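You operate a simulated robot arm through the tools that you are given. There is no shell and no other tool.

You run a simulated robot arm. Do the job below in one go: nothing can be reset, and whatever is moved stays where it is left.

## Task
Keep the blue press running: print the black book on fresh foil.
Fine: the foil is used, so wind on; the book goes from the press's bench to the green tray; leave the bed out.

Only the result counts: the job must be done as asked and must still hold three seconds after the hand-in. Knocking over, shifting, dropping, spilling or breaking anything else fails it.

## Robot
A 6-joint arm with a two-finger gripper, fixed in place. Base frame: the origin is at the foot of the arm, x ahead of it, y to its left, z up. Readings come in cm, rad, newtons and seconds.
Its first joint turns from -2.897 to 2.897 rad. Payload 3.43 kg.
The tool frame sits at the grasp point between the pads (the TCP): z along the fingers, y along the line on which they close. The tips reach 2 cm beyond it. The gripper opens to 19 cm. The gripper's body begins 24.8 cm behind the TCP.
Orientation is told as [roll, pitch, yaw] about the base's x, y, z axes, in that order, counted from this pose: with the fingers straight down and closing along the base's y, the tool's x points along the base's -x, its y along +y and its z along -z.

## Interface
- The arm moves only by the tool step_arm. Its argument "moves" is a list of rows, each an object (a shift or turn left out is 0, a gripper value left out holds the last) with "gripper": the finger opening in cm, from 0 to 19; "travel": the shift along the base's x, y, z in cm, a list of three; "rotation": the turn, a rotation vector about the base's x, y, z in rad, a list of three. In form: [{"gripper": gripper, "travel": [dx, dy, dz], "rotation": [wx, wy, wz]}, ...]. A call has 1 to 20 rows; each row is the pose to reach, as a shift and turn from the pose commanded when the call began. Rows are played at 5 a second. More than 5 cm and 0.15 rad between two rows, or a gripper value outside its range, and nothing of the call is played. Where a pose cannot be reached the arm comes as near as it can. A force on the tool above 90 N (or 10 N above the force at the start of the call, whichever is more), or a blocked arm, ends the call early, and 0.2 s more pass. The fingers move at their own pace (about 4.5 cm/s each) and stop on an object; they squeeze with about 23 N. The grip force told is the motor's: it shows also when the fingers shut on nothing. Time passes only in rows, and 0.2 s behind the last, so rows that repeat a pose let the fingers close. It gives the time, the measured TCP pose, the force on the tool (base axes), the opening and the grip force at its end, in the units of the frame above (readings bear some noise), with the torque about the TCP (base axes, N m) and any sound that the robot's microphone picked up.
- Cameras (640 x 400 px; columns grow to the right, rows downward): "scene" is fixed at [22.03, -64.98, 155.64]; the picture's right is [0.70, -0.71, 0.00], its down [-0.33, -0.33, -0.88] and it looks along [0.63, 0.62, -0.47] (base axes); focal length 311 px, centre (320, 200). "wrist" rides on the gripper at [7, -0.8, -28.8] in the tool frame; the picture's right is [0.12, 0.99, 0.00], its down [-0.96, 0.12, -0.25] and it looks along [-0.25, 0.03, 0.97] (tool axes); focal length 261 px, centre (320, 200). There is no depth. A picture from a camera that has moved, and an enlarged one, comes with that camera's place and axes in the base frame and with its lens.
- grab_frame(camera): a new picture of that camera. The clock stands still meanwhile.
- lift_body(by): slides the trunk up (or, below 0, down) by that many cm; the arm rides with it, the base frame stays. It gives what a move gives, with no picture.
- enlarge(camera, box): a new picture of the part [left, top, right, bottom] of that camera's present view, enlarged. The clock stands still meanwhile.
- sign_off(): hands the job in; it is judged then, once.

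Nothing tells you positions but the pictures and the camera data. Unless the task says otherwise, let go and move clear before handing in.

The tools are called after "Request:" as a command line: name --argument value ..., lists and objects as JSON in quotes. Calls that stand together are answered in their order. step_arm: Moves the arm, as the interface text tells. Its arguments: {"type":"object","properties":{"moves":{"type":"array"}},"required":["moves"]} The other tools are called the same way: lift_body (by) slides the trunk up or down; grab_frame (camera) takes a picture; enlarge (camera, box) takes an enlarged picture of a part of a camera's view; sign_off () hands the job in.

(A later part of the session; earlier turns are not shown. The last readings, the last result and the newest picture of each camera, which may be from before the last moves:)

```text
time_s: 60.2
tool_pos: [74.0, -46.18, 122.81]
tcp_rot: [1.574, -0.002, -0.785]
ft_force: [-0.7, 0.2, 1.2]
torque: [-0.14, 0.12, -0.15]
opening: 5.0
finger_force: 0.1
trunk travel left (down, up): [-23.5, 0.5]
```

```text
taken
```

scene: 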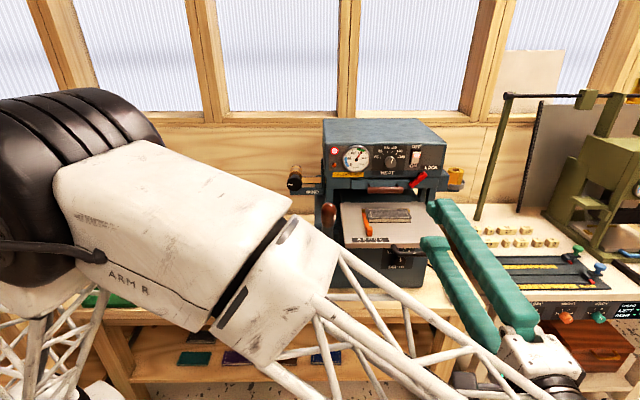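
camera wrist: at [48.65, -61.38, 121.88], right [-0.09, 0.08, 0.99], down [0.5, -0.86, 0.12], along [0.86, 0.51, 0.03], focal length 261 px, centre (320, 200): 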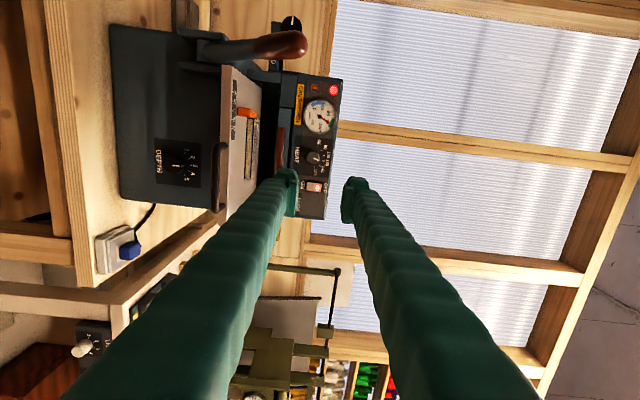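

The tool is now horizontal, pointing at the press, and the camera sees the press front turned 90°. I'll zoom in on the handle and the DEPTH scale.

Request:
enlarge --camera "wrist" --box '[140, 70, 300, 230]'

Request:
enlarge --camera "wrist" --box '[210, 60, 350, 200]'

Request:
enlarge --camera "scene" --box '[310, 170, 460, 280]'

```text
2.50 times, centred on (220, 150) of wrist
camera zoom: at [48.65, -61.38, 121.88], right [-0.09, 0.08, 0.99], down [0.5, -0.86, 0.12], along [0.86, 0.51, 0.03], focal length 652 px, centre (570, 325)
```

zoom: 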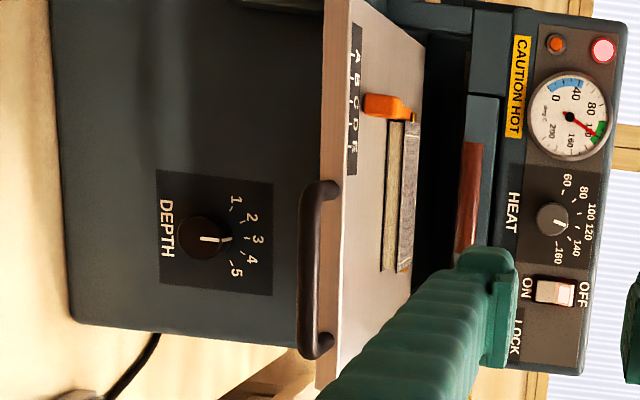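

```text
2.86 times, centred on (280, 130) of wrist
camera zoom: at [48.65, -61.38, 121.88], right [-0.09, 0.08, 0.99], down [0.5, -0.86, 0.12], along [0.86, 0.51, 0.03], focal length 745 px, centre (434, 400)
```

zoom: 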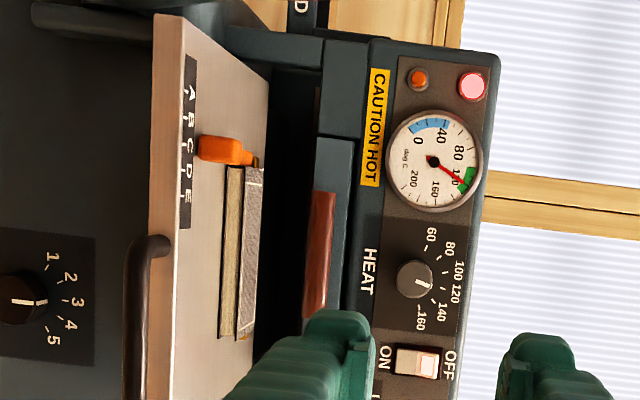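

```text
3.64 times, centred on (385, 225) of scene
camera zoom: at [22.03, -64.98, 155.64], right [0.7, -0.71, 0.0], down [-0.33, -0.33, -0.88], along [0.63, 0.62, -0.47], focal length 1130 px, centre (84, 109)
```

zoom: 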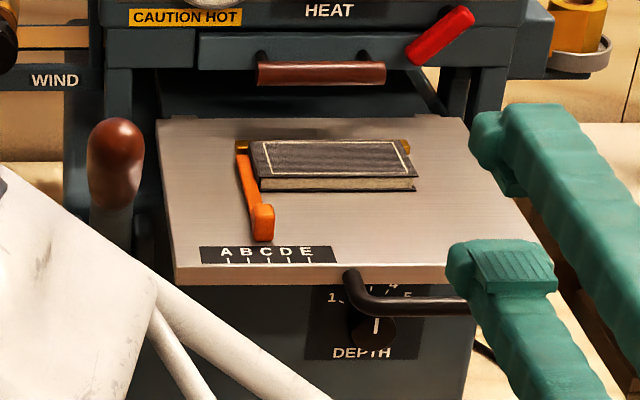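

DEPTH reads 3, the needle is in the green and the guide is at C, so nothing needs changing. The handle bar measures z ≈ 105.9 and v ≈ 33.4, from u 82 to 92, so I'll lower the tool to that height and come up in front of it.

Request:
step_arm --moves '[{"gripper": 5, "travel": [0.3, -0.3, -4.2]}, {"travel": [0.6, -0.6, -8.4]}, {"travel": [1.0, -1.0, -12.6]}, {"travel": [1.06, -1.06, -16.9]}, {"travel": [4.0, 1.9, -16.9]}, {"travel": [6.8, 4.7, -16.9]}]'

Request:
grab_frame --camera "wrist"

Request:
grab_frame --camera "scene"

```text
time_s: 61.6
tool_pos: [80.84, -41.4, 105.61]
tcp_rot: [1.572, 0.0, -0.786]
ft_force: [0.8, -0.7, -0.1]
torque: [0.04, -0.02, 0.02]
opening: 4.99
finger_force: 0.1
trunk travel left (down, up): [-23.5, 0.5]
```

```text
taken
camera wrist: at [55.52, -56.69, 104.84], right [-0.09, 0.08, 0.99], down [0.51, -0.86, 0.11], along [0.86, 0.51, 0.03], focal length 261 px, centre (320, 200)
```

wrist: 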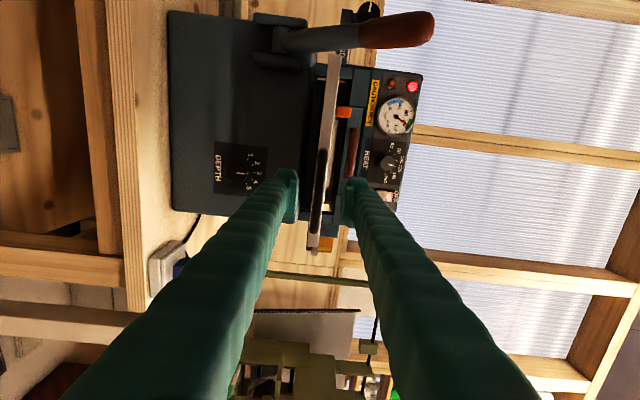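

```text
taken
```

scene: 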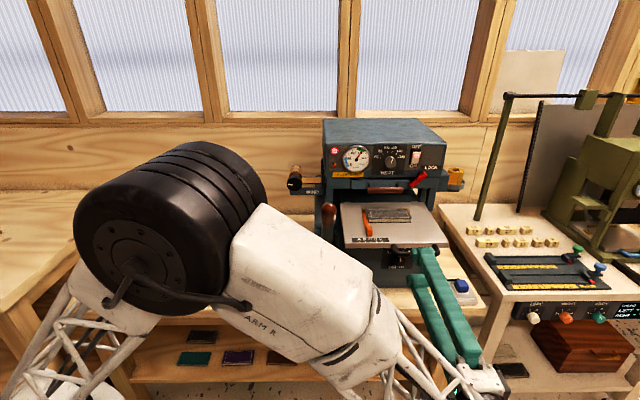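

Request:
enlarge --camera "wrist" --box '[240, 120, 400, 270]'

Request:
enlarge --camera "scene" --box '[370, 200, 490, 310]'

```text
2.67 times, centred on (320, 195) of wrist
camera zoom: at [55.52, -56.69, 104.84], right [-0.09, 0.08, 0.99], down [0.51, -0.86, 0.11], along [0.86, 0.51, 0.03], focal length 695 px, centre (320, 213)
```

zoom: 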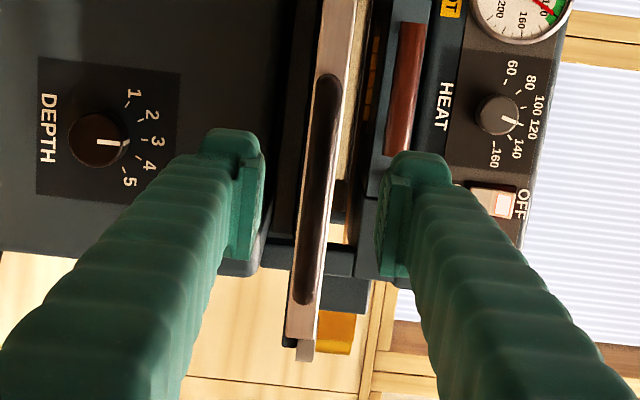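

```text
3.64 times, centred on (430, 255) of scene
camera zoom: at [22.03, -64.98, 155.64], right [0.7, -0.71, 0.0], down [-0.33, -0.33, -0.88], along [0.63, 0.62, -0.47], focal length 1130 px, centre (-80, 0)
```

zoom: 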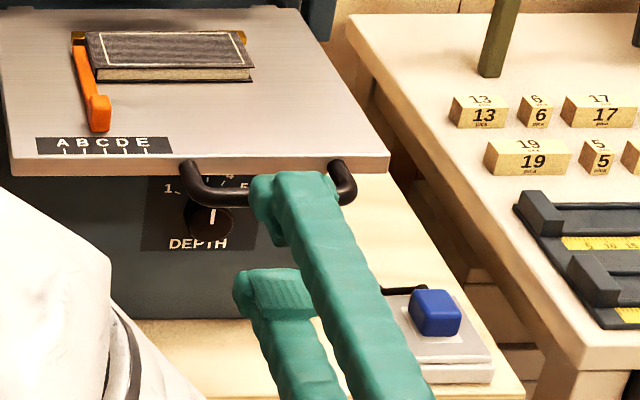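

The bar lies centred between the fingers. I'll advance and close on it.

Request:
step_arm --moves '[{"gripper": 5, "travel": [1.2, 1.2, 0.1]}, {"travel": [2.4, 2.4, 0.1]}, {"travel": [3.6, 3.6, 0.1]}, {"gripper": 0.3, "travel": [3.6, 3.6, 0.1]}, {"travel": [3.6, 3.6, 0.1]}, {"travel": [3.6, 3.6, 0.1]}, {"travel": [3.6, 3.6, 0.1]}]'

Request:
enlarge --camera "wrist" --box '[240, 120, 400, 270]'

Request:
enlarge --camera "scene" --box '[370, 200, 490, 310]'

```text
time_s: 63.2
tool_pos: [84.5, -37.84, 105.54]
tcp_rot: [1.569, 0.001, -0.786]
ft_force: [-6.3, 3.4, -23.3]
torque: [-0.89, -0.64, -0.02]
opening: 1.27
finger_force: 45.5
trunk travel left (down, up): [-23.5, 0.5]
```

```text
2.67 times, centred on (320, 195) of wrist
camera zoom: at [59.19, -53.12, 104.84], right [-0.08, 0.08, 0.99], down [0.51, -0.85, 0.11], along [0.86, 0.51, 0.03], focal length 695 px, centre (320, 213)
```

zoom: 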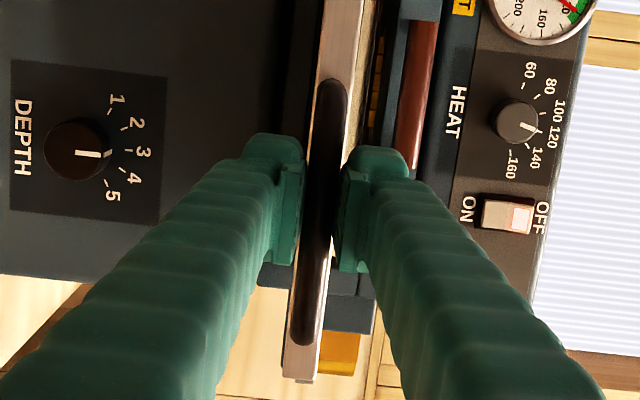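

```text
3.64 times, centred on (430, 255) of scene
camera zoom: at [22.03, -64.98, 155.64], right [0.7, -0.71, 0.0], down [-0.33, -0.33, -0.88], along [0.63, 0.62, -0.47], focal length 1130 px, centre (-80, 0)
```

zoom: 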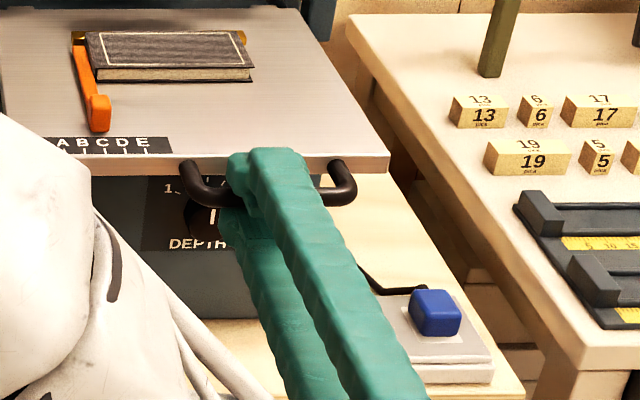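

The bar is gripped (1.27 cm). I'll relieve the vertical load and push the bed in smoothly.

Request:
step_arm --moves '[{"gripper": 0.3, "travel": [0, 0, -0.25]}, {"travel": [0.4, 0.4, -0.25]}, {"travel": [1.2, 1.2, -0.25]}, {"travel": [2.1, 2.1, -0.25]}, {"travel": [3.0, 3.0, -0.25]}, {"travel": [3.9, 3.9, -0.25]}, {"travel": [4.6, 4.6, -0.25]}, {"travel": [5.0, 5.0, -0.25]}]'

Request:
grab_frame --camera "scene"

Request:
enlarge --camera "scene" --box '[320, 170, 480, 280]'

```text
time_s: 65.0
tool_pos: [89.57, -32.85, 105.57]
tcp_rot: [1.573, 0.0, -0.785]
ft_force: [-1.4, -1.1, -12.5]
torque: [-0.62, -0.47, -0.03]
opening: 1.27
finger_force: 45.2
trunk travel left (down, up): [-23.5, 0.5]
```

```text
taken
```

scene: 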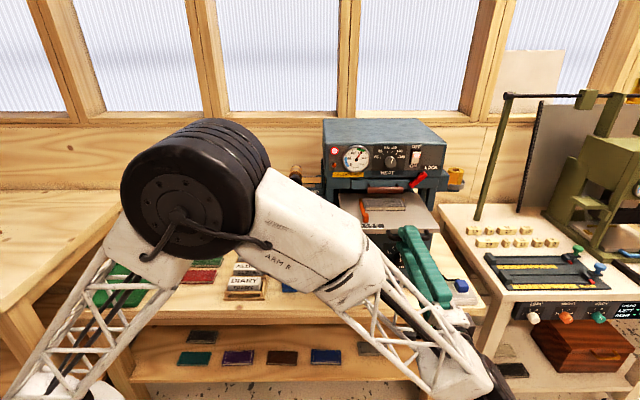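

```text
3.64 times, centred on (400, 225) of scene
camera zoom: at [22.03, -64.98, 155.64], right [0.7, -0.71, 0.0], down [-0.33, -0.33, -0.88], along [0.63, 0.62, -0.47], focal length 1130 px, centre (29, 109)
```

zoom: 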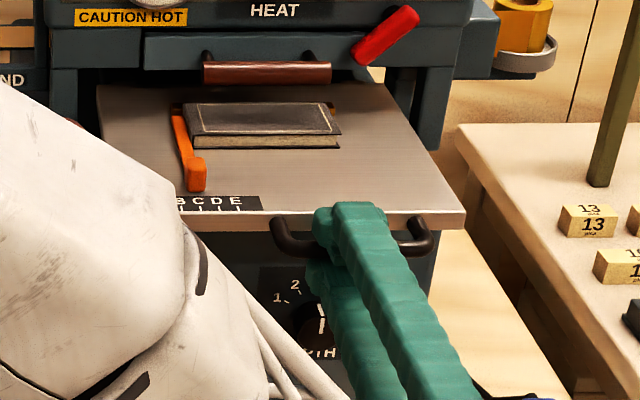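

The bed slides in cleanly with the book steady. Continuing.

Request:
step_arm --moves '[{"gripper": 0.3, "travel": [0.4, 0.4, -0.1]}, {"travel": [1.2, 1.2, -0.1]}, {"travel": [2.1, 2.1, -0.1]}, {"travel": [3.0, 3.0, -0.1]}, {"travel": [3.8, 3.8, -0.1]}, {"travel": [4.3, 4.3, -0.1]}, {"travel": [4.6, 4.6, -0.1]}]'

Request:
enlarge --camera "scene" --box '[320, 170, 480, 280]'

Request:
grab_frame --camera "wrist"

```text
time_s: 66.6
tool_pos: [94.11, -28.19, 105.66]
tcp_rot: [1.572, 0.001, -0.785]
ft_force: [3.8, -5.5, 11.5]
torque: [0.2, 0.05, -0.07]
opening: 1.26
finger_force: 44.6
trunk travel left (down, up): [-23.5, 0.5]
```

```text
3.64 times, centred on (400, 225) of scene
camera zoom: at [22.03, -64.98, 155.64], right [0.7, -0.71, 0.0], down [-0.33, -0.33, -0.88], along [0.63, 0.62, -0.47], focal length 1130 px, centre (29, 109)
```

zoom: 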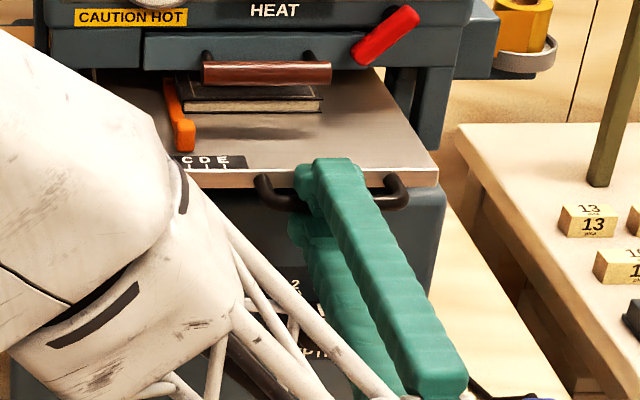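

```text
taken
camera wrist: at [68.73, -43.52, 104.74], right [-0.09, 0.08, 0.99], down [0.5, -0.86, 0.12], along [0.86, 0.51, 0.03], focal length 261 px, centre (320, 200)
```

wrist: 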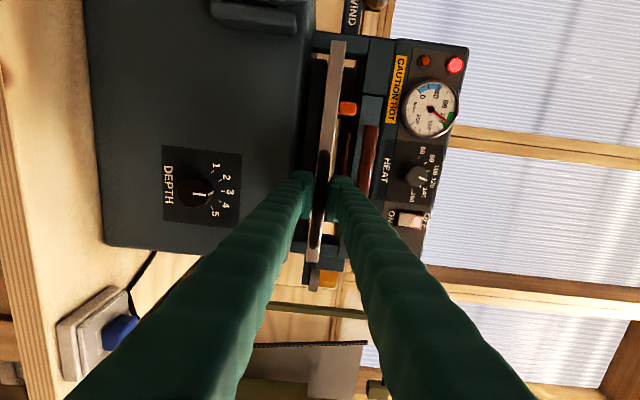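

Request:
step_arm --moves '[{"gripper": 0.3, "travel": [0.4, 0.4, 0.08]}, {"travel": [0.9, 0.9, 0.08]}, {"travel": [1.4, 1.4, 0.08]}, {"travel": [1.8, 1.8, 0.08]}, {"travel": [2.1, 2.1, 0.08]}]'

Request:
enlarge --camera "scene" --box '[320, 150, 480, 260]'

```text
time_s: 67.8
tool_pos: [96.17, -26.16, 105.61]
tcp_rot: [1.572, 0.0, -0.785]
ft_force: [4.7, -7.4, 6.9]
torque: [0.07, 0.02, -0.06]
opening: 1.31
finger_force: 45.5
trunk travel left (down, up): [-23.5, 0.5]
```

```text
3.64 times, centred on (400, 205) of scene
camera zoom: at [22.03, -64.98, 155.64], right [0.7, -0.71, 0.0], down [-0.33, -0.33, -0.88], along [0.63, 0.62, -0.47], focal length 1130 px, centre (29, 182)
```

zoom: 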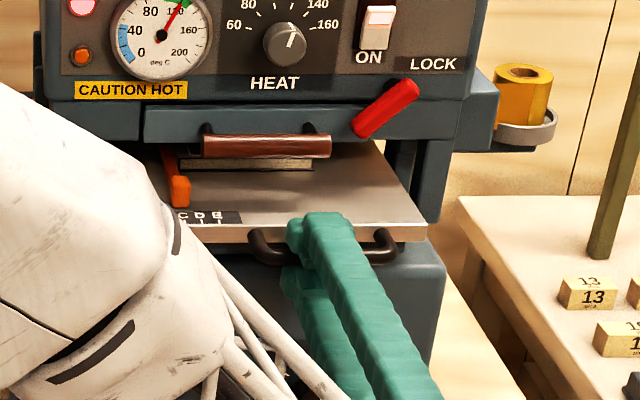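

Request:
step_arm --moves '[{"gripper": 0.3, "travel": [0.38, 0.22, 0]}, {"travel": [0.83, 0.67, 0]}, {"travel": [1.28, 1.12, 0]}, {"travel": [1.68, 1.52, 0]}, {"travel": [2.08, 1.92, 0]}]'

Request:
enlarge --camera "scene" --box '[320, 150, 480, 260]'

```text
time_s: 69.0
tool_pos: [98.16, -24.08, 105.64]
tcp_rot: [1.573, 0.0, -0.785]
ft_force: [-11.7, 8.1, -3.9]
torque: [-0.45, -0.39, 0.25]
opening: 1.26
finger_force: 44.8
trunk travel left (down, up): [-23.5, 0.5]
```

```text
3.64 times, centred on (400, 205) of scene
camera zoom: at [22.03, -64.98, 155.64], right [0.7, -0.71, 0.0], down [-0.33, -0.33, -0.88], along [0.63, 0.62, -0.47], focal length 1130 px, centre (29, 182)
```

zoom: 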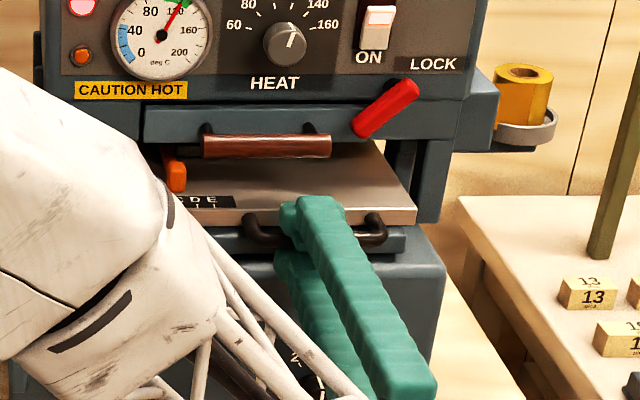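

Request:
step_arm --moves '[{"gripper": 0.3, "travel": [0.15, 0.25, 0]}, {"travel": [0.35, 0.45, 0]}]'

Request:
grab_frame --camera "wrist"

Request:
enlarge --camera "scene" --box '[360, 180, 440, 250]'

```text
time_s: 69.6
tool_pos: [98.58, -23.54, 105.65]
tcp_rot: [1.573, -0.001, -0.784]
ft_force: [-9.5, 7.5, -4.5]
torque: [-0.06, -0.01, 0.06]
opening: 1.28
finger_force: 45.3
trunk travel left (down, up): [-23.5, 0.5]
```

```text
taken
camera wrist: at [73.26, -39.0, 104.78], right [-0.09, 0.08, 0.99], down [0.51, -0.86, 0.11], along [0.86, 0.51, 0.03], focal length 261 px, centre (320, 200)
```

wrist: 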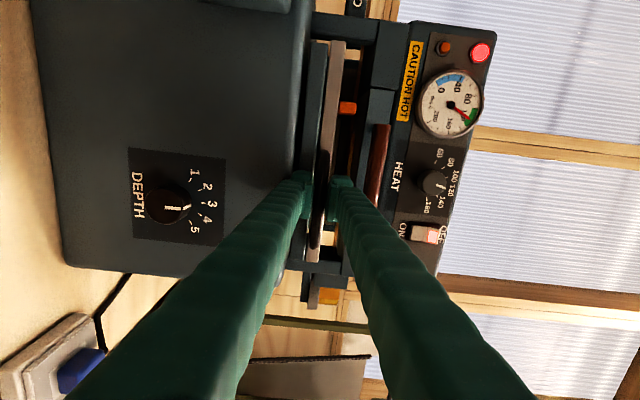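

```text
5.71 times, centred on (400, 215) of scene
camera zoom: at [22.03, -64.98, 155.64], right [0.7, -0.71, 0.0], down [-0.33, -0.33, -0.88], along [0.63, 0.62, -0.47], focal length 1775 px, centre (-137, 114)
```

zoom: 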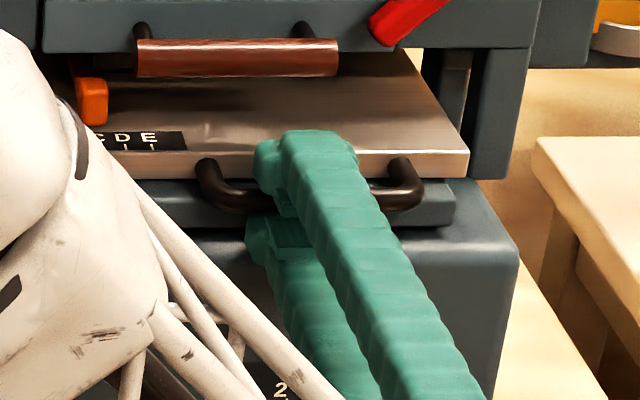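

Request:
enlarge --camera "wrist" --box '[270, 120, 390, 290]'

```text
2.35 times, centred on (330, 205) of wrist
camera zoom: at [73.26, -39.0, 104.78], right [-0.09, 0.08, 0.99], down [0.51, -0.86, 0.11], along [0.86, 0.51, 0.03], focal length 613 px, centre (296, 188)
```

zoom: 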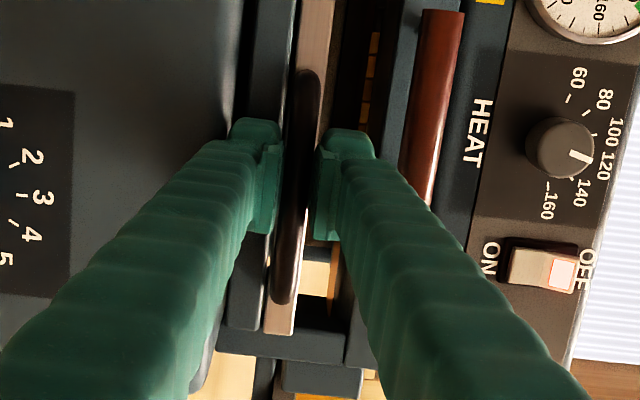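

Request:
step_arm --moves '[{"gripper": 0.3, "travel": [0.1, 0.3, 0]}, {"travel": [0.3, 0.5, 0]}, {"travel": [0.5, 0.7, 0]}]'

```text
time_s: 70.4
tool_pos: [98.63, -23.52, 105.63]
tcp_rot: [1.572, 0.002, -0.791]
ft_force: [-55.3, -33.6, -11.7]
torque: [-2.18, 1.18, 0.16]
opening: 1.28
finger_force: 44.4
trunk travel left (down, up): [-23.5, 0.5]
```

I hit resistance, and the torque suggests my lower fingertip touched the ledge under the bed rather than the bed's own end stop. I'll back off, let go, and push the bar from the front with closed fingertips.

Request:
step_arm --moves '[{"gripper": 0.3, "travel": [-0.5, -0.5, 0]}, {"travel": [-0.6, -0.6, 0]}, {"gripper": 3.5, "travel": [-0.6, -0.6, 0]}, {"gripper": 3.5, "travel": [-0.6, -0.6, 0]}, {"travel": [-0.6, -0.6, 0]}, {"travel": [-2, -2, 0]}, {"travel": [-4.5, -4.5, 0]}]'

Request:
grab_frame --camera "wrist"

Request:
enlarge --camera "scene" --box '[340, 160, 460, 260]'

```text
time_s: 72.0
tool_pos: [94.65, -27.5, 105.63]
tcp_rot: [1.571, 0.0, -0.785]
ft_force: [-0.4, 0.4, -0.4]
torque: [0.02, 0.01, 0.03]
opening: 3.5
finger_force: 0.0
trunk travel left (down, up): [-23.5, 0.5]
```

```text
taken
camera wrist: at [69.31, -42.84, 104.8], right [-0.08, 0.08, 0.99], down [0.51, -0.86, 0.11], along [0.86, 0.51, 0.03], focal length 261 px, centre (320, 200)
```

wrist: 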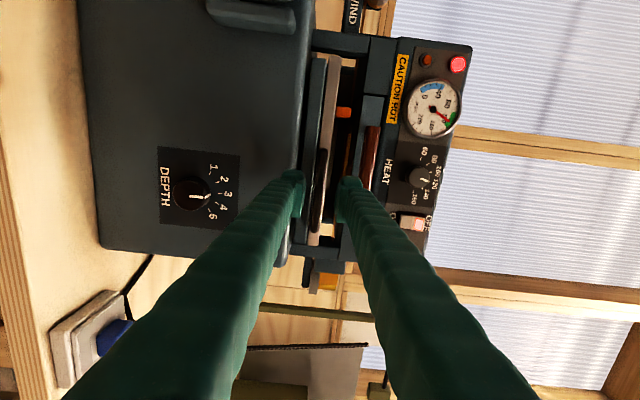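

```text
4.00 times, centred on (400, 210) of scene
camera zoom: at [22.03, -64.98, 155.64], right [0.7, -0.71, 0.0], down [-0.33, -0.33, -0.88], along [0.63, 0.62, -0.47], focal length 1242 px, centre (0, 160)
```

zoom: 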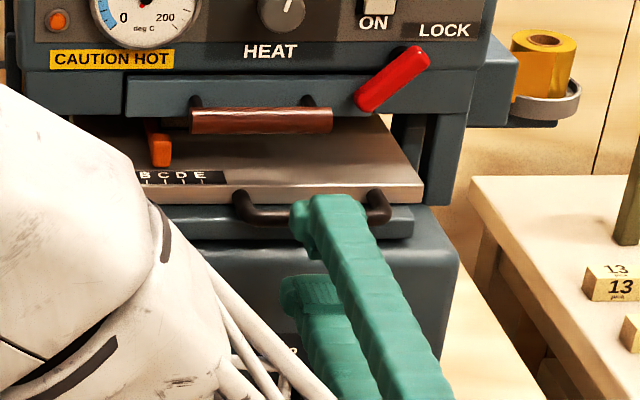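

Now I'll close the fingers and push the bar in from the front.

Request:
step_arm --moves '[{"gripper": 0, "travel": [0, 0, 0.1]}, {"travel": [0, 0, 0.2]}, {"travel": [0, 0, 0.2]}, {"travel": [0.5, 0.5, 0.2]}, {"travel": [1.0, 1.0, 0.2]}, {"travel": [1.5, 1.5, 0.2]}, {"travel": [1.9, 1.9, 0.2]}, {"travel": [2.2, 2.2, 0.2]}]'

Request:
enlarge --camera "scene" --box '[340, 160, 460, 260]'

Request:
enlarge --camera "wrist" --box '[270, 120, 390, 290]'

```text
time_s: 73.8
tool_pos: [96.75, -25.4, 105.68]
tcp_rot: [1.573, -0.001, -0.787]
ft_force: [0.1, 0.0, -0.3]
torque: [-0.03, -0.03, 0.03]
opening: 0.0
finger_force: 22.7
trunk travel left (down, up): [-23.5, 0.5]
```

```text
4.00 times, centred on (400, 210) of scene
camera zoom: at [22.03, -64.98, 155.64], right [0.7, -0.71, 0.0], down [-0.33, -0.33, -0.88], along [0.63, 0.62, -0.47], focal length 1242 px, centre (0, 160)
```

zoom: 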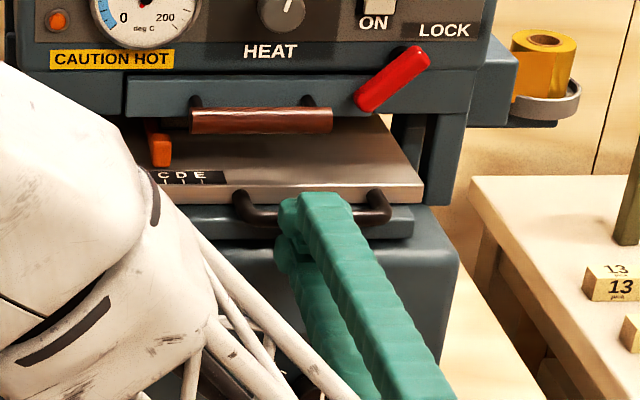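

```text
2.35 times, centred on (330, 205) of wrist
camera zoom: at [71.45, -40.66, 104.99], right [-0.09, 0.08, 0.99], down [0.5, -0.86, 0.11], along [0.86, 0.51, 0.03], focal length 613 px, centre (296, 188)
```

zoom: 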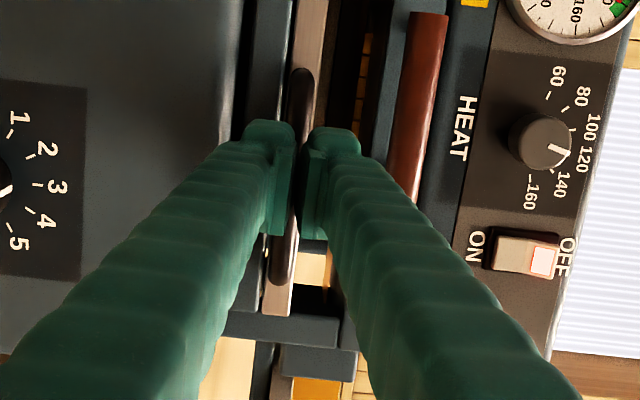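

Request:
step_arm --moves '[{"gripper": 0, "travel": [0.25, 0.25, 0]}, {"travel": [0.5, 0.5, 0]}, {"travel": [0.75, 0.75, 0]}]'

```text
time_s: 74.6
tool_pos: [97.53, -24.61, 105.8]
tcp_rot: [1.572, 0.001, -0.786]
ft_force: [-0.1, 0.5, 0.1]
torque: [0.03, -0.04, 0.03]
opening: 0.02
finger_force: 22.3
trunk travel left (down, up): [-23.5, 0.5]
```

Request:
enlarge --camera "scene" --box '[360, 180, 440, 250]'

Request:
enlarge --camera "wrist" --box '[270, 120, 390, 290]'

```text
5.71 times, centred on (400, 215) of scene
camera zoom: at [22.03, -64.98, 155.64], right [0.7, -0.71, 0.0], down [-0.33, -0.33, -0.88], along [0.63, 0.62, -0.47], focal length 1775 px, centre (-137, 114)
```

zoom: 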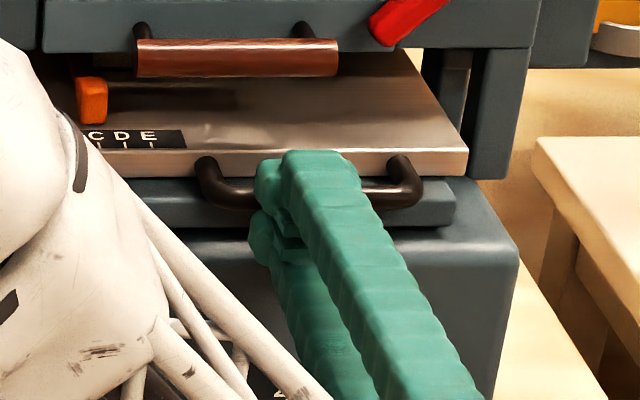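

```text
2.35 times, centred on (330, 205) of wrist
camera zoom: at [72.21, -39.87, 104.99], right [-0.09, 0.08, 0.99], down [0.51, -0.85, 0.11], along [0.86, 0.51, 0.03], focal length 613 px, centre (296, 188)
```

zoom: 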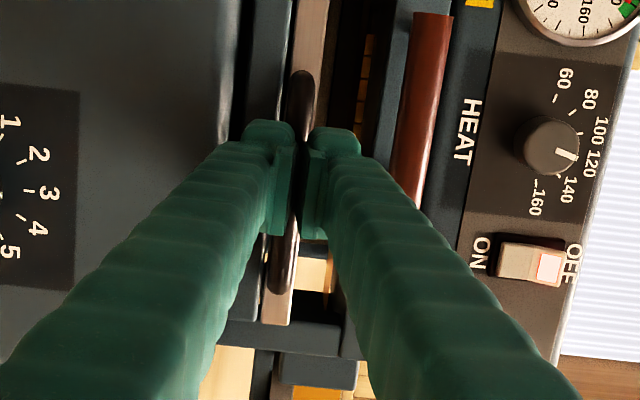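

Request:
step_arm --moves '[{"gripper": 0, "travel": [0.25, 0.25, 0]}, {"travel": [0.5, 0.5, 0]}]'

```text
time_s: 75.2
tool_pos: [97.96, -24.19, 105.84]
tcp_rot: [1.572, -0.001, -0.786]
ft_force: [-8.8, -3.3, -2.3]
torque: [-0.04, 0.06, 0.2]
opening: 0.0
finger_force: 22.9
trunk travel left (down, up): [-23.5, 0.5]
```

Request:
step_arm --moves '[{"gripper": 0, "travel": [0.2, 0.2, 0]}, {"travel": [0.4, 0.4, 0]}]'

Request:
enlarge --camera "scene" --box '[360, 180, 440, 250]'

```text
time_s: 75.8
tool_pos: [98.12, -24.17, 105.59]
tcp_rot: [1.572, 0.003, -0.79]
ft_force: [-65.6, -35.5, -17.1]
torque: [-0.58, 0.33, 1.15]
opening: 0.0
finger_force: 23.1
trunk travel left (down, up): [-23.5, 0.5]
```

```text
5.71 times, centred on (400, 215) of scene
camera zoom: at [22.03, -64.98, 155.64], right [0.7, -0.71, 0.0], down [-0.33, -0.33, -0.88], along [0.63, 0.62, -0.47], focal length 1775 px, centre (-137, 114)
```

zoom: 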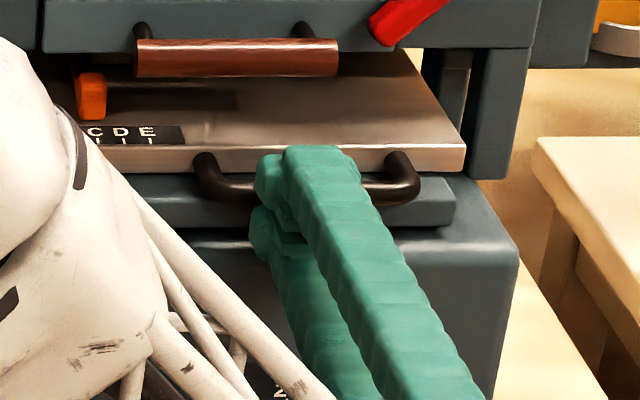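

The bed is at a hard end stop with its front edge flush with the ledge, so it is fully in. I'll back away from the handle and look at the press before working the lever.

Request:
step_arm --moves '[{"gripper": 0, "travel": [-0.4, -0.4, 0]}, {"travel": [-1.5, -1.5, 0]}, {"travel": [-4.5, -4.5, 0]}, {"travel": [-7.8, -7.8, 0]}, {"travel": [-11, -11, 0]}, {"travel": [-12, -12, 4]}, {"travel": [-12, -12, 8.5]}, {"travel": [-12, -12, 13]}, {"travel": [-12, -12, 17]}]'

Request:
grab_frame --camera "wrist"

Request:
enlarge --camera "scene" --box '[310, 140, 470, 270]'

```text
time_s: 77.8
tool_pos: [86.42, -35.68, 123.0]
tcp_rot: [1.572, 0.003, -0.784]
ft_force: [0.4, 0.3, 0.0]
torque: [0.11, -0.1, 0.15]
opening: 0.0
finger_force: 23.5
trunk travel left (down, up): [-23.5, 0.5]
```

```text
taken
camera wrist: at [61.08, -51.07, 122.08], right [-0.08, 0.08, 0.99], down [0.51, -0.86, 0.11], along [0.86, 0.51, 0.03], focal length 261 px, centre (320, 200)
```

wrist: 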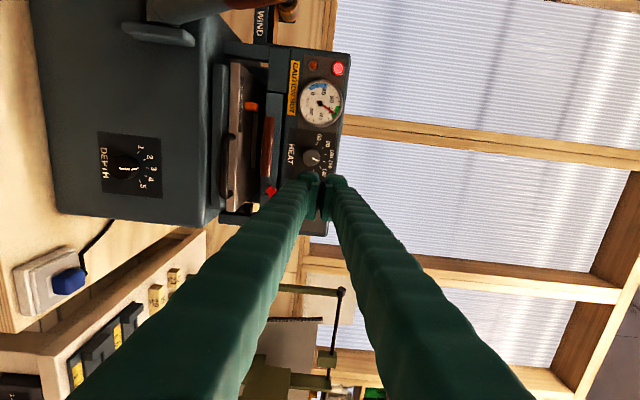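

```text
3.08 times, centred on (390, 205) of scene
camera zoom: at [22.03, -64.98, 155.64], right [0.7, -0.71, 0.0], down [-0.33, -0.33, -0.88], along [0.63, 0.62, -0.47], focal length 956 px, centre (105, 185)
```

zoom: 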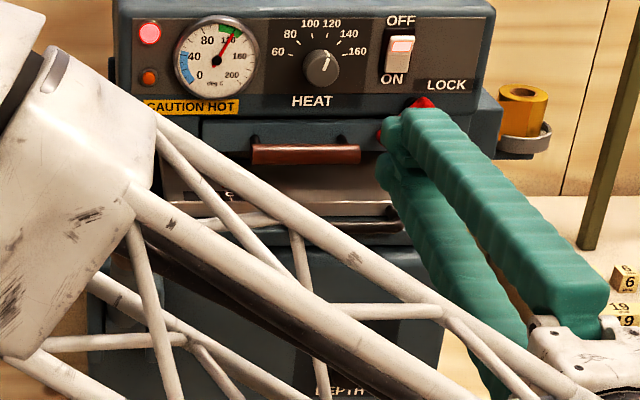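

Request:
enlarge --camera "wrist" --box '[190, 40, 350, 220]'

Request:
enlarge --camera "wrist" --box '[100, 0, 320, 120]'

```text
2.22 times, centred on (270, 130) of wrist
camera zoom: at [61.08, -51.07, 122.08], right [-0.08, 0.08, 0.99], down [0.51, -0.86, 0.11], along [0.86, 0.51, 0.03], focal length 579 px, centre (431, 356)
```

zoom: 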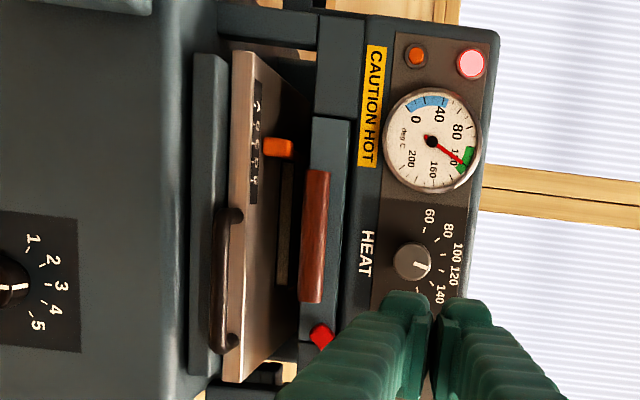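

```text
2.91 times, centred on (210, 60) of wrist
camera zoom: at [61.08, -51.07, 122.08], right [-0.08, 0.08, 0.99], down [0.51, -0.86, 0.11], along [0.86, 0.51, 0.03], focal length 758 px, centre (640, 607)
```

zoom: 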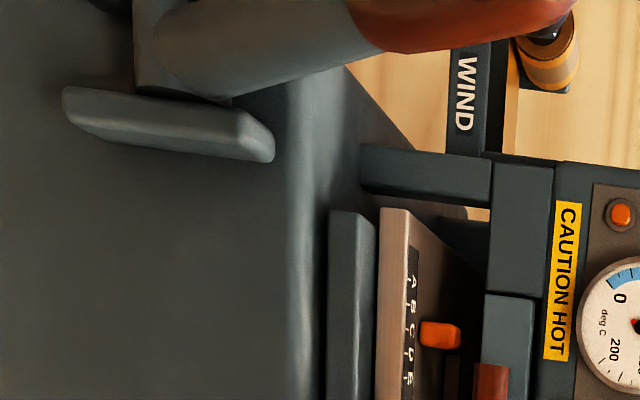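

The book is visible under the head. I'll raise and turn the tool back to pointing down, with the fingers set to straddle the lever knob from the sides.

Request:
step_arm --moves '[{"gripper": 0, "travel": [-1, -1, 0.6], "rotation": [-0.0926, 0.0926, 0]}, {"travel": [-2, -2, 1.2], "rotation": [-0.1852, 0.1852, 0]}, {"travel": [-3, -3, 1.8], "rotation": [-0.2778, 0.2778, 0]}, {"travel": [-4, -4, 2.4], "rotation": [-0.3703, 0.3703, 0]}, {"travel": [-4, -4, 3], "rotation": [-0.4629, 0.4629, 0]}, {"travel": [-4, -4, 3.6], "rotation": [-0.5555, 0.5555, 0]}, {"travel": [-4, -4, 4.2], "rotation": [-0.648, 0.648, 0]}, {"travel": [-4, -4, 4.8], "rotation": [-0.7406, 0.7406, 0]}, {"travel": [-4, -4, 5.4], "rotation": [-0.8332, 0.8332, 0]}, {"travel": [-4, -4, 6], "rotation": [-0.9258, 0.9258, 0]}, {"travel": [-4, -4, 6.5], "rotation": [-1.0183, 1.0183, 0]}, {"travel": [-4, -4, 7], "rotation": [-1.111, 1.111, 0]}]'

Request:
step_arm --moves '[{"gripper": 6.5, "travel": [-1.1, 1.1, 0], "rotation": [0, 0, 0.131]}, {"travel": [-2.3, 2.3, 0], "rotation": [0, 0, 0.262]}, {"travel": [-3.6, 3.6, 0], "rotation": [0, 0, 0.393]}, {"travel": [-4.9, 4.9, 0], "rotation": [0, 0, 0.524]}, {"travel": [-6.2, 6.2, 0], "rotation": [0, 0, 0.655]}, {"travel": [-7.5, 7.5, 0], "rotation": [0, 0, 0.786]}, {"travel": [-8.8, 8.8, 0], "rotation": [0, 0, 0.917]}, {"travel": [-10.1, 10.1, 0], "rotation": [0, 0, 1.048]}, {"travel": [-11.4, 11.4, 0], "rotation": [0, 0, 1.179]}, {"travel": [-12.7, 12.7, 0], "rotation": [0, 0, 1.31]}, {"travel": [-14, 14, 0], "rotation": [0, 0, 1.441]}, {"travel": [-15.5, 15.5, 0], "rotation": [0, 0, 1.571]}]'

Request:
grab_frame --camera "wrist"

Request:
grab_frame --camera "scene"

```text
time_s: 80.4
tool_pos: [81.7, -39.52, 128.8]
tcp_rot: [0.0, -0.006, -0.786]
ft_force: [-0.4, -1.1, 0.1]
torque: [0.17, -0.1, 0.0]
opening: 0.0
finger_force: 23.1
out of reach, approached as far as the arm can: row 12
trunk travel left (down, up): [-23.5, 0.5]
```

```text
time_s: 83.0
tool_pos: [66.28, -23.77, 128.64]
tcp_rot: [0.001, 0.001, 0.786]
ft_force: [-0.3, -0.3, -0.7]
torque: [0.07, 0.11, 0.01]
opening: 6.5
finger_force: 0.1
trunk travel left (down, up): [-23.5, 0.5]
```

```text
taken
camera wrist: at [61.98, -29.39, 157.5], right [-0.79, 0.62, 0.0], down [0.6, 0.76, 0.25], along [0.15, 0.2, -0.97], focal length 261 px, centre (320, 200)
```

wrist: 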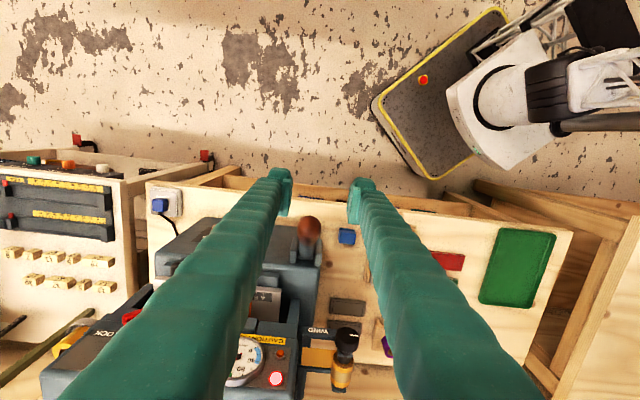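

```text
taken
```

scene: 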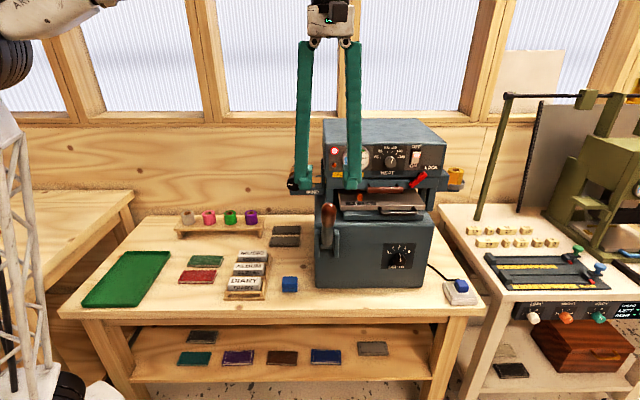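

The bed is in and all else is in place. I'll zoom on the lever from both cameras to fix its position.

Request:
enlarge --camera "wrist" --box '[240, 180, 380, 290]'

Request:
enlarge --camera "scene" --box '[300, 180, 450, 290]'

```text
3.64 times, centred on (310, 235) of wrist
camera zoom: at [61.98, -29.39, 157.5], right [-0.79, 0.62, 0.0], down [0.6, 0.76, 0.25], along [0.15, 0.2, -0.97], focal length 948 px, centre (356, 73)
```

zoom: 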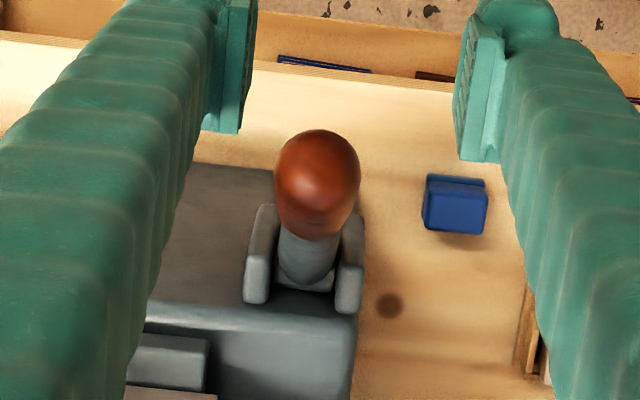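

```text
3.64 times, centred on (375, 235) of scene
camera zoom: at [22.03, -64.98, 155.64], right [0.7, -0.71, 0.0], down [-0.33, -0.33, -0.88], along [0.63, 0.62, -0.47], focal length 1130 px, centre (120, 73)
```

zoom: 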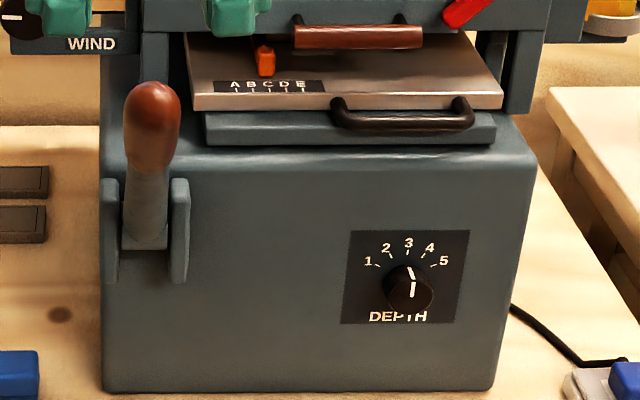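

The lever knob centre is near u = 64.3, v = 39.6, z = 114.2, about 4.1 cm thick, and it pivots on the press front near v ≈ 48.5, z ≈ 98. I'll move above it and look before descending around it.

Request:
step_arm --moves '[{"gripper": 7, "travel": [2.4, 2.1, 0]}, {"travel": [4.8, 4.2, 0]}, {"travel": [7.18, 6.33, 0]}, {"travel": [7.18, 6.33, -4]}, {"travel": [7.18, 6.33, -7]}]'

Request:
enlarge --camera "wrist" --box '[220, 130, 420, 270]'

Request:
enlarge --camera "scene" --box '[280, 140, 400, 260]'

```text
time_s: 84.2
tool_pos: [73.61, -17.58, 121.89]
tcp_rot: [0.0, -0.001, 0.786]
ft_force: [0.1, 0.0, -0.8]
torque: [0.0, -0.01, 0.03]
opening: 6.96
finger_force: 0.1
trunk travel left (down, up): [-23.5, 0.5]
```

```text
2.86 times, centred on (320, 200) of wrist
camera zoom: at [69.14, -23.05, 150.62], right [-0.79, 0.62, 0.0], down [0.6, 0.76, 0.25], along [0.15, 0.2, -0.97], focal length 745 px, centre (320, 200)
```

zoom: 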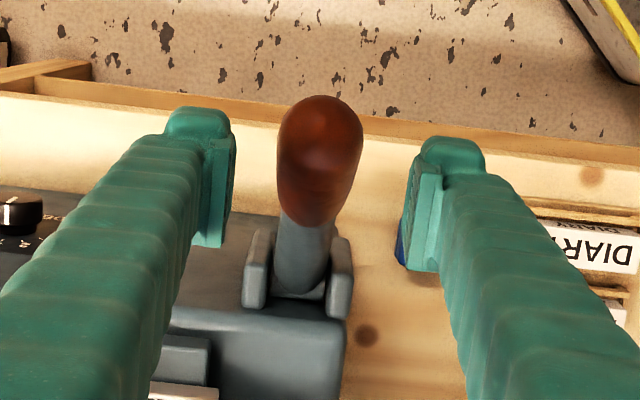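

```text
3.33 times, centred on (340, 200) of scene
camera zoom: at [22.03, -64.98, 155.64], right [0.7, -0.71, 0.0], down [-0.33, -0.33, -0.88], along [0.63, 0.62, -0.47], focal length 1035 px, centre (253, 200)
```

zoom: 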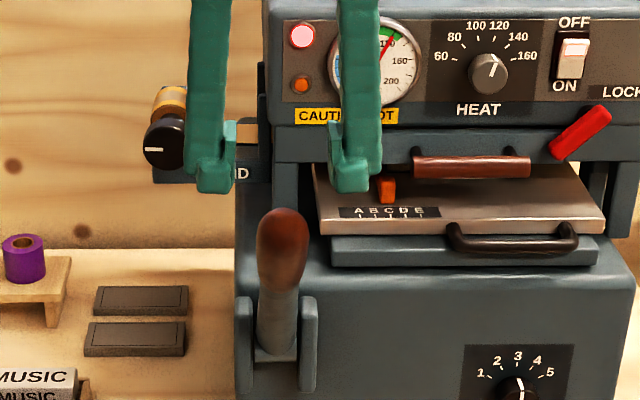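

The knob is centred between the fingers. I'll descend and close on it.

Request:
step_arm --moves '[{"gripper": 7, "travel": [0, 0, -3]}, {"travel": [0, 0, -6]}, {"travel": [0, 0, -7.7]}, {"gripper": 3, "travel": [0, 0, -7.7]}, {"travel": [0, 0, -7.7]}, {"travel": [0, 0, -7.7]}, {"travel": [0, 0, -7.7]}]'

Request:
enlarge --camera "wrist" --box '[220, 130, 420, 270]'

Request:
enlarge --camera "scene" --box '[280, 140, 400, 260]'

```text
time_s: 85.8
tool_pos: [73.68, -17.5, 114.09]
tcp_rot: [0.001, -0.001, 0.784]
ft_force: [9.5, -5.4, -0.1]
torque: [-0.02, -0.19, -0.08]
opening: 3.95
finger_force: 44.7
trunk travel left (down, up): [-23.5, 0.5]
```

```text
2.86 times, centred on (320, 200) of wrist
camera zoom: at [69.21, -23.13, 142.84], right [-0.79, 0.62, 0.0], down [0.6, 0.76, 0.25], along [0.15, 0.2, -0.97], focal length 745 px, centre (320, 200)
```

zoom: 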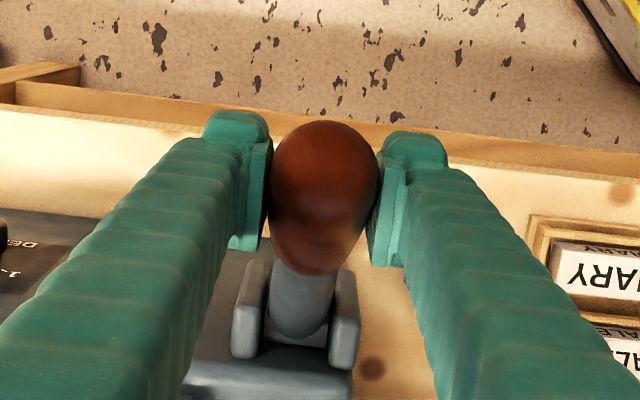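

```text
3.33 times, centred on (340, 200) of scene
camera zoom: at [22.03, -64.98, 155.64], right [0.7, -0.71, 0.0], down [-0.33, -0.33, -0.88], along [0.63, 0.62, -0.47], focal length 1035 px, centre (253, 200)
```

zoom: 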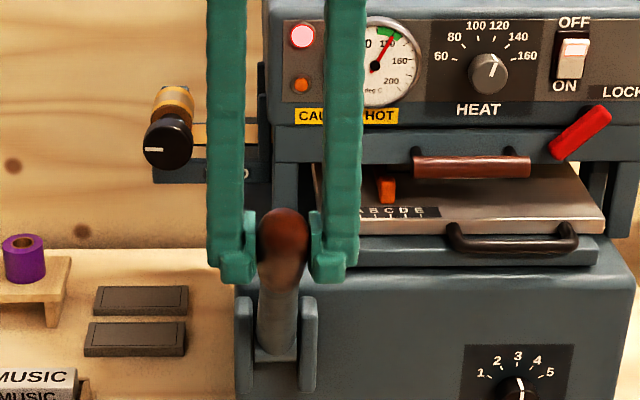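

The knob is gripped at 3.95 cm. I'll pull the lever forward and down along its arc in small steps, watching the forces.

Request:
step_arm --moves '[{"gripper": 3, "travel": [0.06, -0.06, 0]}, {"travel": [-0.51, -0.63, -0.47]}, {"travel": [-1.09, -1.21, -1.0]}]'

```text
time_s: 86.6
tool_pos: [72.47, -18.67, 112.95]
tcp_rot: [0.001, 0.001, 0.786]
ft_force: [22.0, 5.2, -9.0]
torque: [0.79, -0.93, -0.03]
opening: 3.96
finger_force: 45.2
trunk travel left (down, up): [-23.5, 0.5]
```

Request:
step_arm --moves '[{"gripper": 3, "travel": [-0.38, -0.5, -0.75]}, {"travel": [-0.84, -0.97, -1.4]}, {"travel": [-1.3, -1.42, -2.1]}, {"travel": [-1.73, -1.86, -2.8]}]'

Request:
enlarge --camera "scene" --box '[280, 140, 440, 270]'

Request:
enlarge --camera "wrist" --box '[220, 130, 420, 270]'

```text
time_s: 87.6
tool_pos: [70.56, -20.6, 110.35]
tcp_rot: [0.003, -0.001, 0.786]
ft_force: [6.0, 1.7, 10.0]
torque: [0.87, -0.86, -0.08]
opening: 4.0
finger_force: 44.9
trunk travel left (down, up): [-23.5, 0.5]
```

```text
3.08 times, centred on (360, 205) of scene
camera zoom: at [22.03, -64.98, 155.64], right [0.7, -0.71, 0.0], down [-0.33, -0.33, -0.88], along [0.63, 0.62, -0.47], focal length 956 px, centre (197, 185)
```

zoom: 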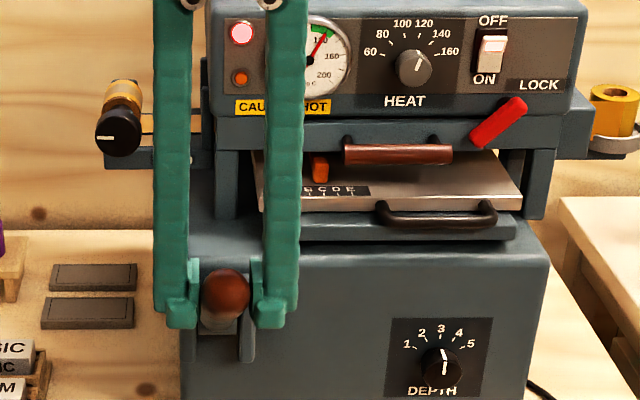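

```text
2.86 times, centred on (320, 200) of wrist
camera zoom: at [66.21, -26.15, 139.16], right [-0.79, 0.62, 0.0], down [0.6, 0.76, 0.25], along [0.15, 0.19, -0.97], focal length 745 px, centre (320, 200)
```

zoom: 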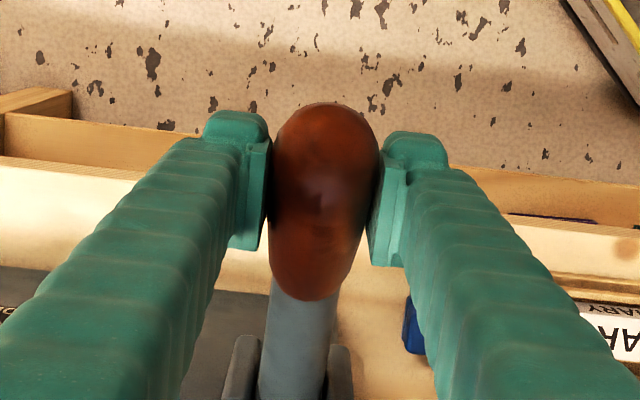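

The lever follows well with only light force. Continuing down the arc.

Request:
step_arm --moves '[{"gripper": 3, "travel": [-0.42, -0.42, -0.76]}, {"travel": [-0.785, -0.785, -1.54]}, {"travel": [-1.13, -1.13, -2.35]}, {"travel": [-1.45, -1.45, -3.18]}, {"travel": [-1.73, -1.73, -4.03]}, {"travel": [-1.987, -1.987, -4.91]}]'

Request:
enlarge --camera "scene" --box '[280, 140, 440, 270]'

```text
time_s: 89.0
tool_pos: [68.7, -22.7, 105.35]
tcp_rot: [0.001, 0.0, 0.784]
ft_force: [-5.8, -4.3, 15.0]
torque: [0.82, -0.79, -0.1]
opening: 3.96
finger_force: 44.6
trunk travel left (down, up): [-23.5, 0.5]
```

```text
3.08 times, centred on (360, 205) of scene
camera zoom: at [22.03, -64.98, 155.64], right [0.7, -0.71, 0.0], down [-0.33, -0.33, -0.88], along [0.63, 0.62, -0.47], focal length 956 px, centre (197, 185)
```

zoom: 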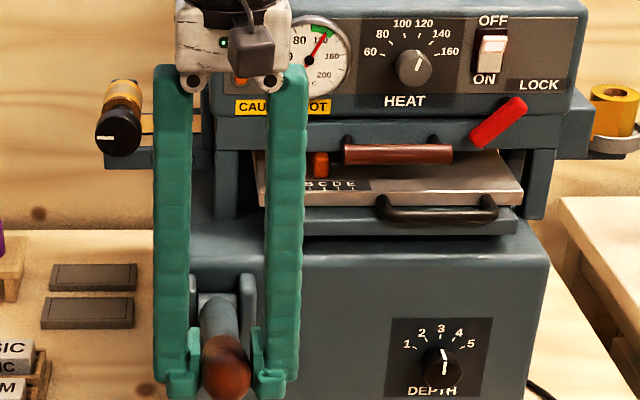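

The table with the bed rises as the lever comes down. Continuing carefully until it firms up.

Request:
step_arm --moves '[{"gripper": 3, "travel": [-0.28, -0.28, -0.9]}, {"travel": [-0.5, -0.5, -1.8]}, {"travel": [-0.65, -0.65, -2.7]}, {"travel": [-0.76, -0.76, -3.65]}]'

Request:
enlarge --camera "scene" --box '[280, 140, 440, 270]'

```text
time_s: 90.0
tool_pos: [67.89, -23.44, 101.67]
tcp_rot: [0.0, 0.001, 0.787]
ft_force: [-6.5, -6.6, 15.0]
torque: [0.79, -0.75, -0.03]
opening: 3.98
finger_force: 45.1
trunk travel left (down, up): [-23.5, 0.5]
```

```text
3.08 times, centred on (360, 205) of scene
camera zoom: at [22.03, -64.98, 155.64], right [0.7, -0.71, 0.0], down [-0.33, -0.33, -0.88], along [0.63, 0.62, -0.47], focal length 956 px, centre (197, 185)
```

zoom: 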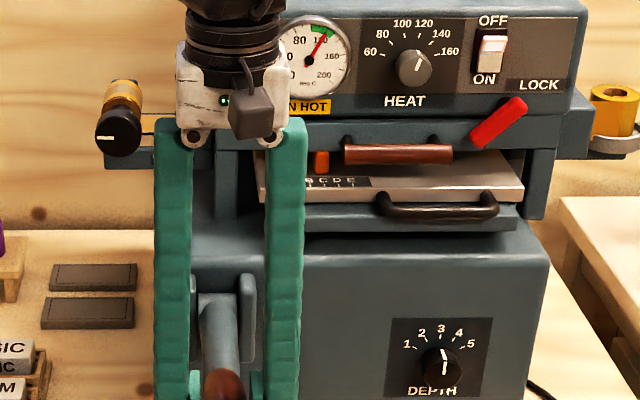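

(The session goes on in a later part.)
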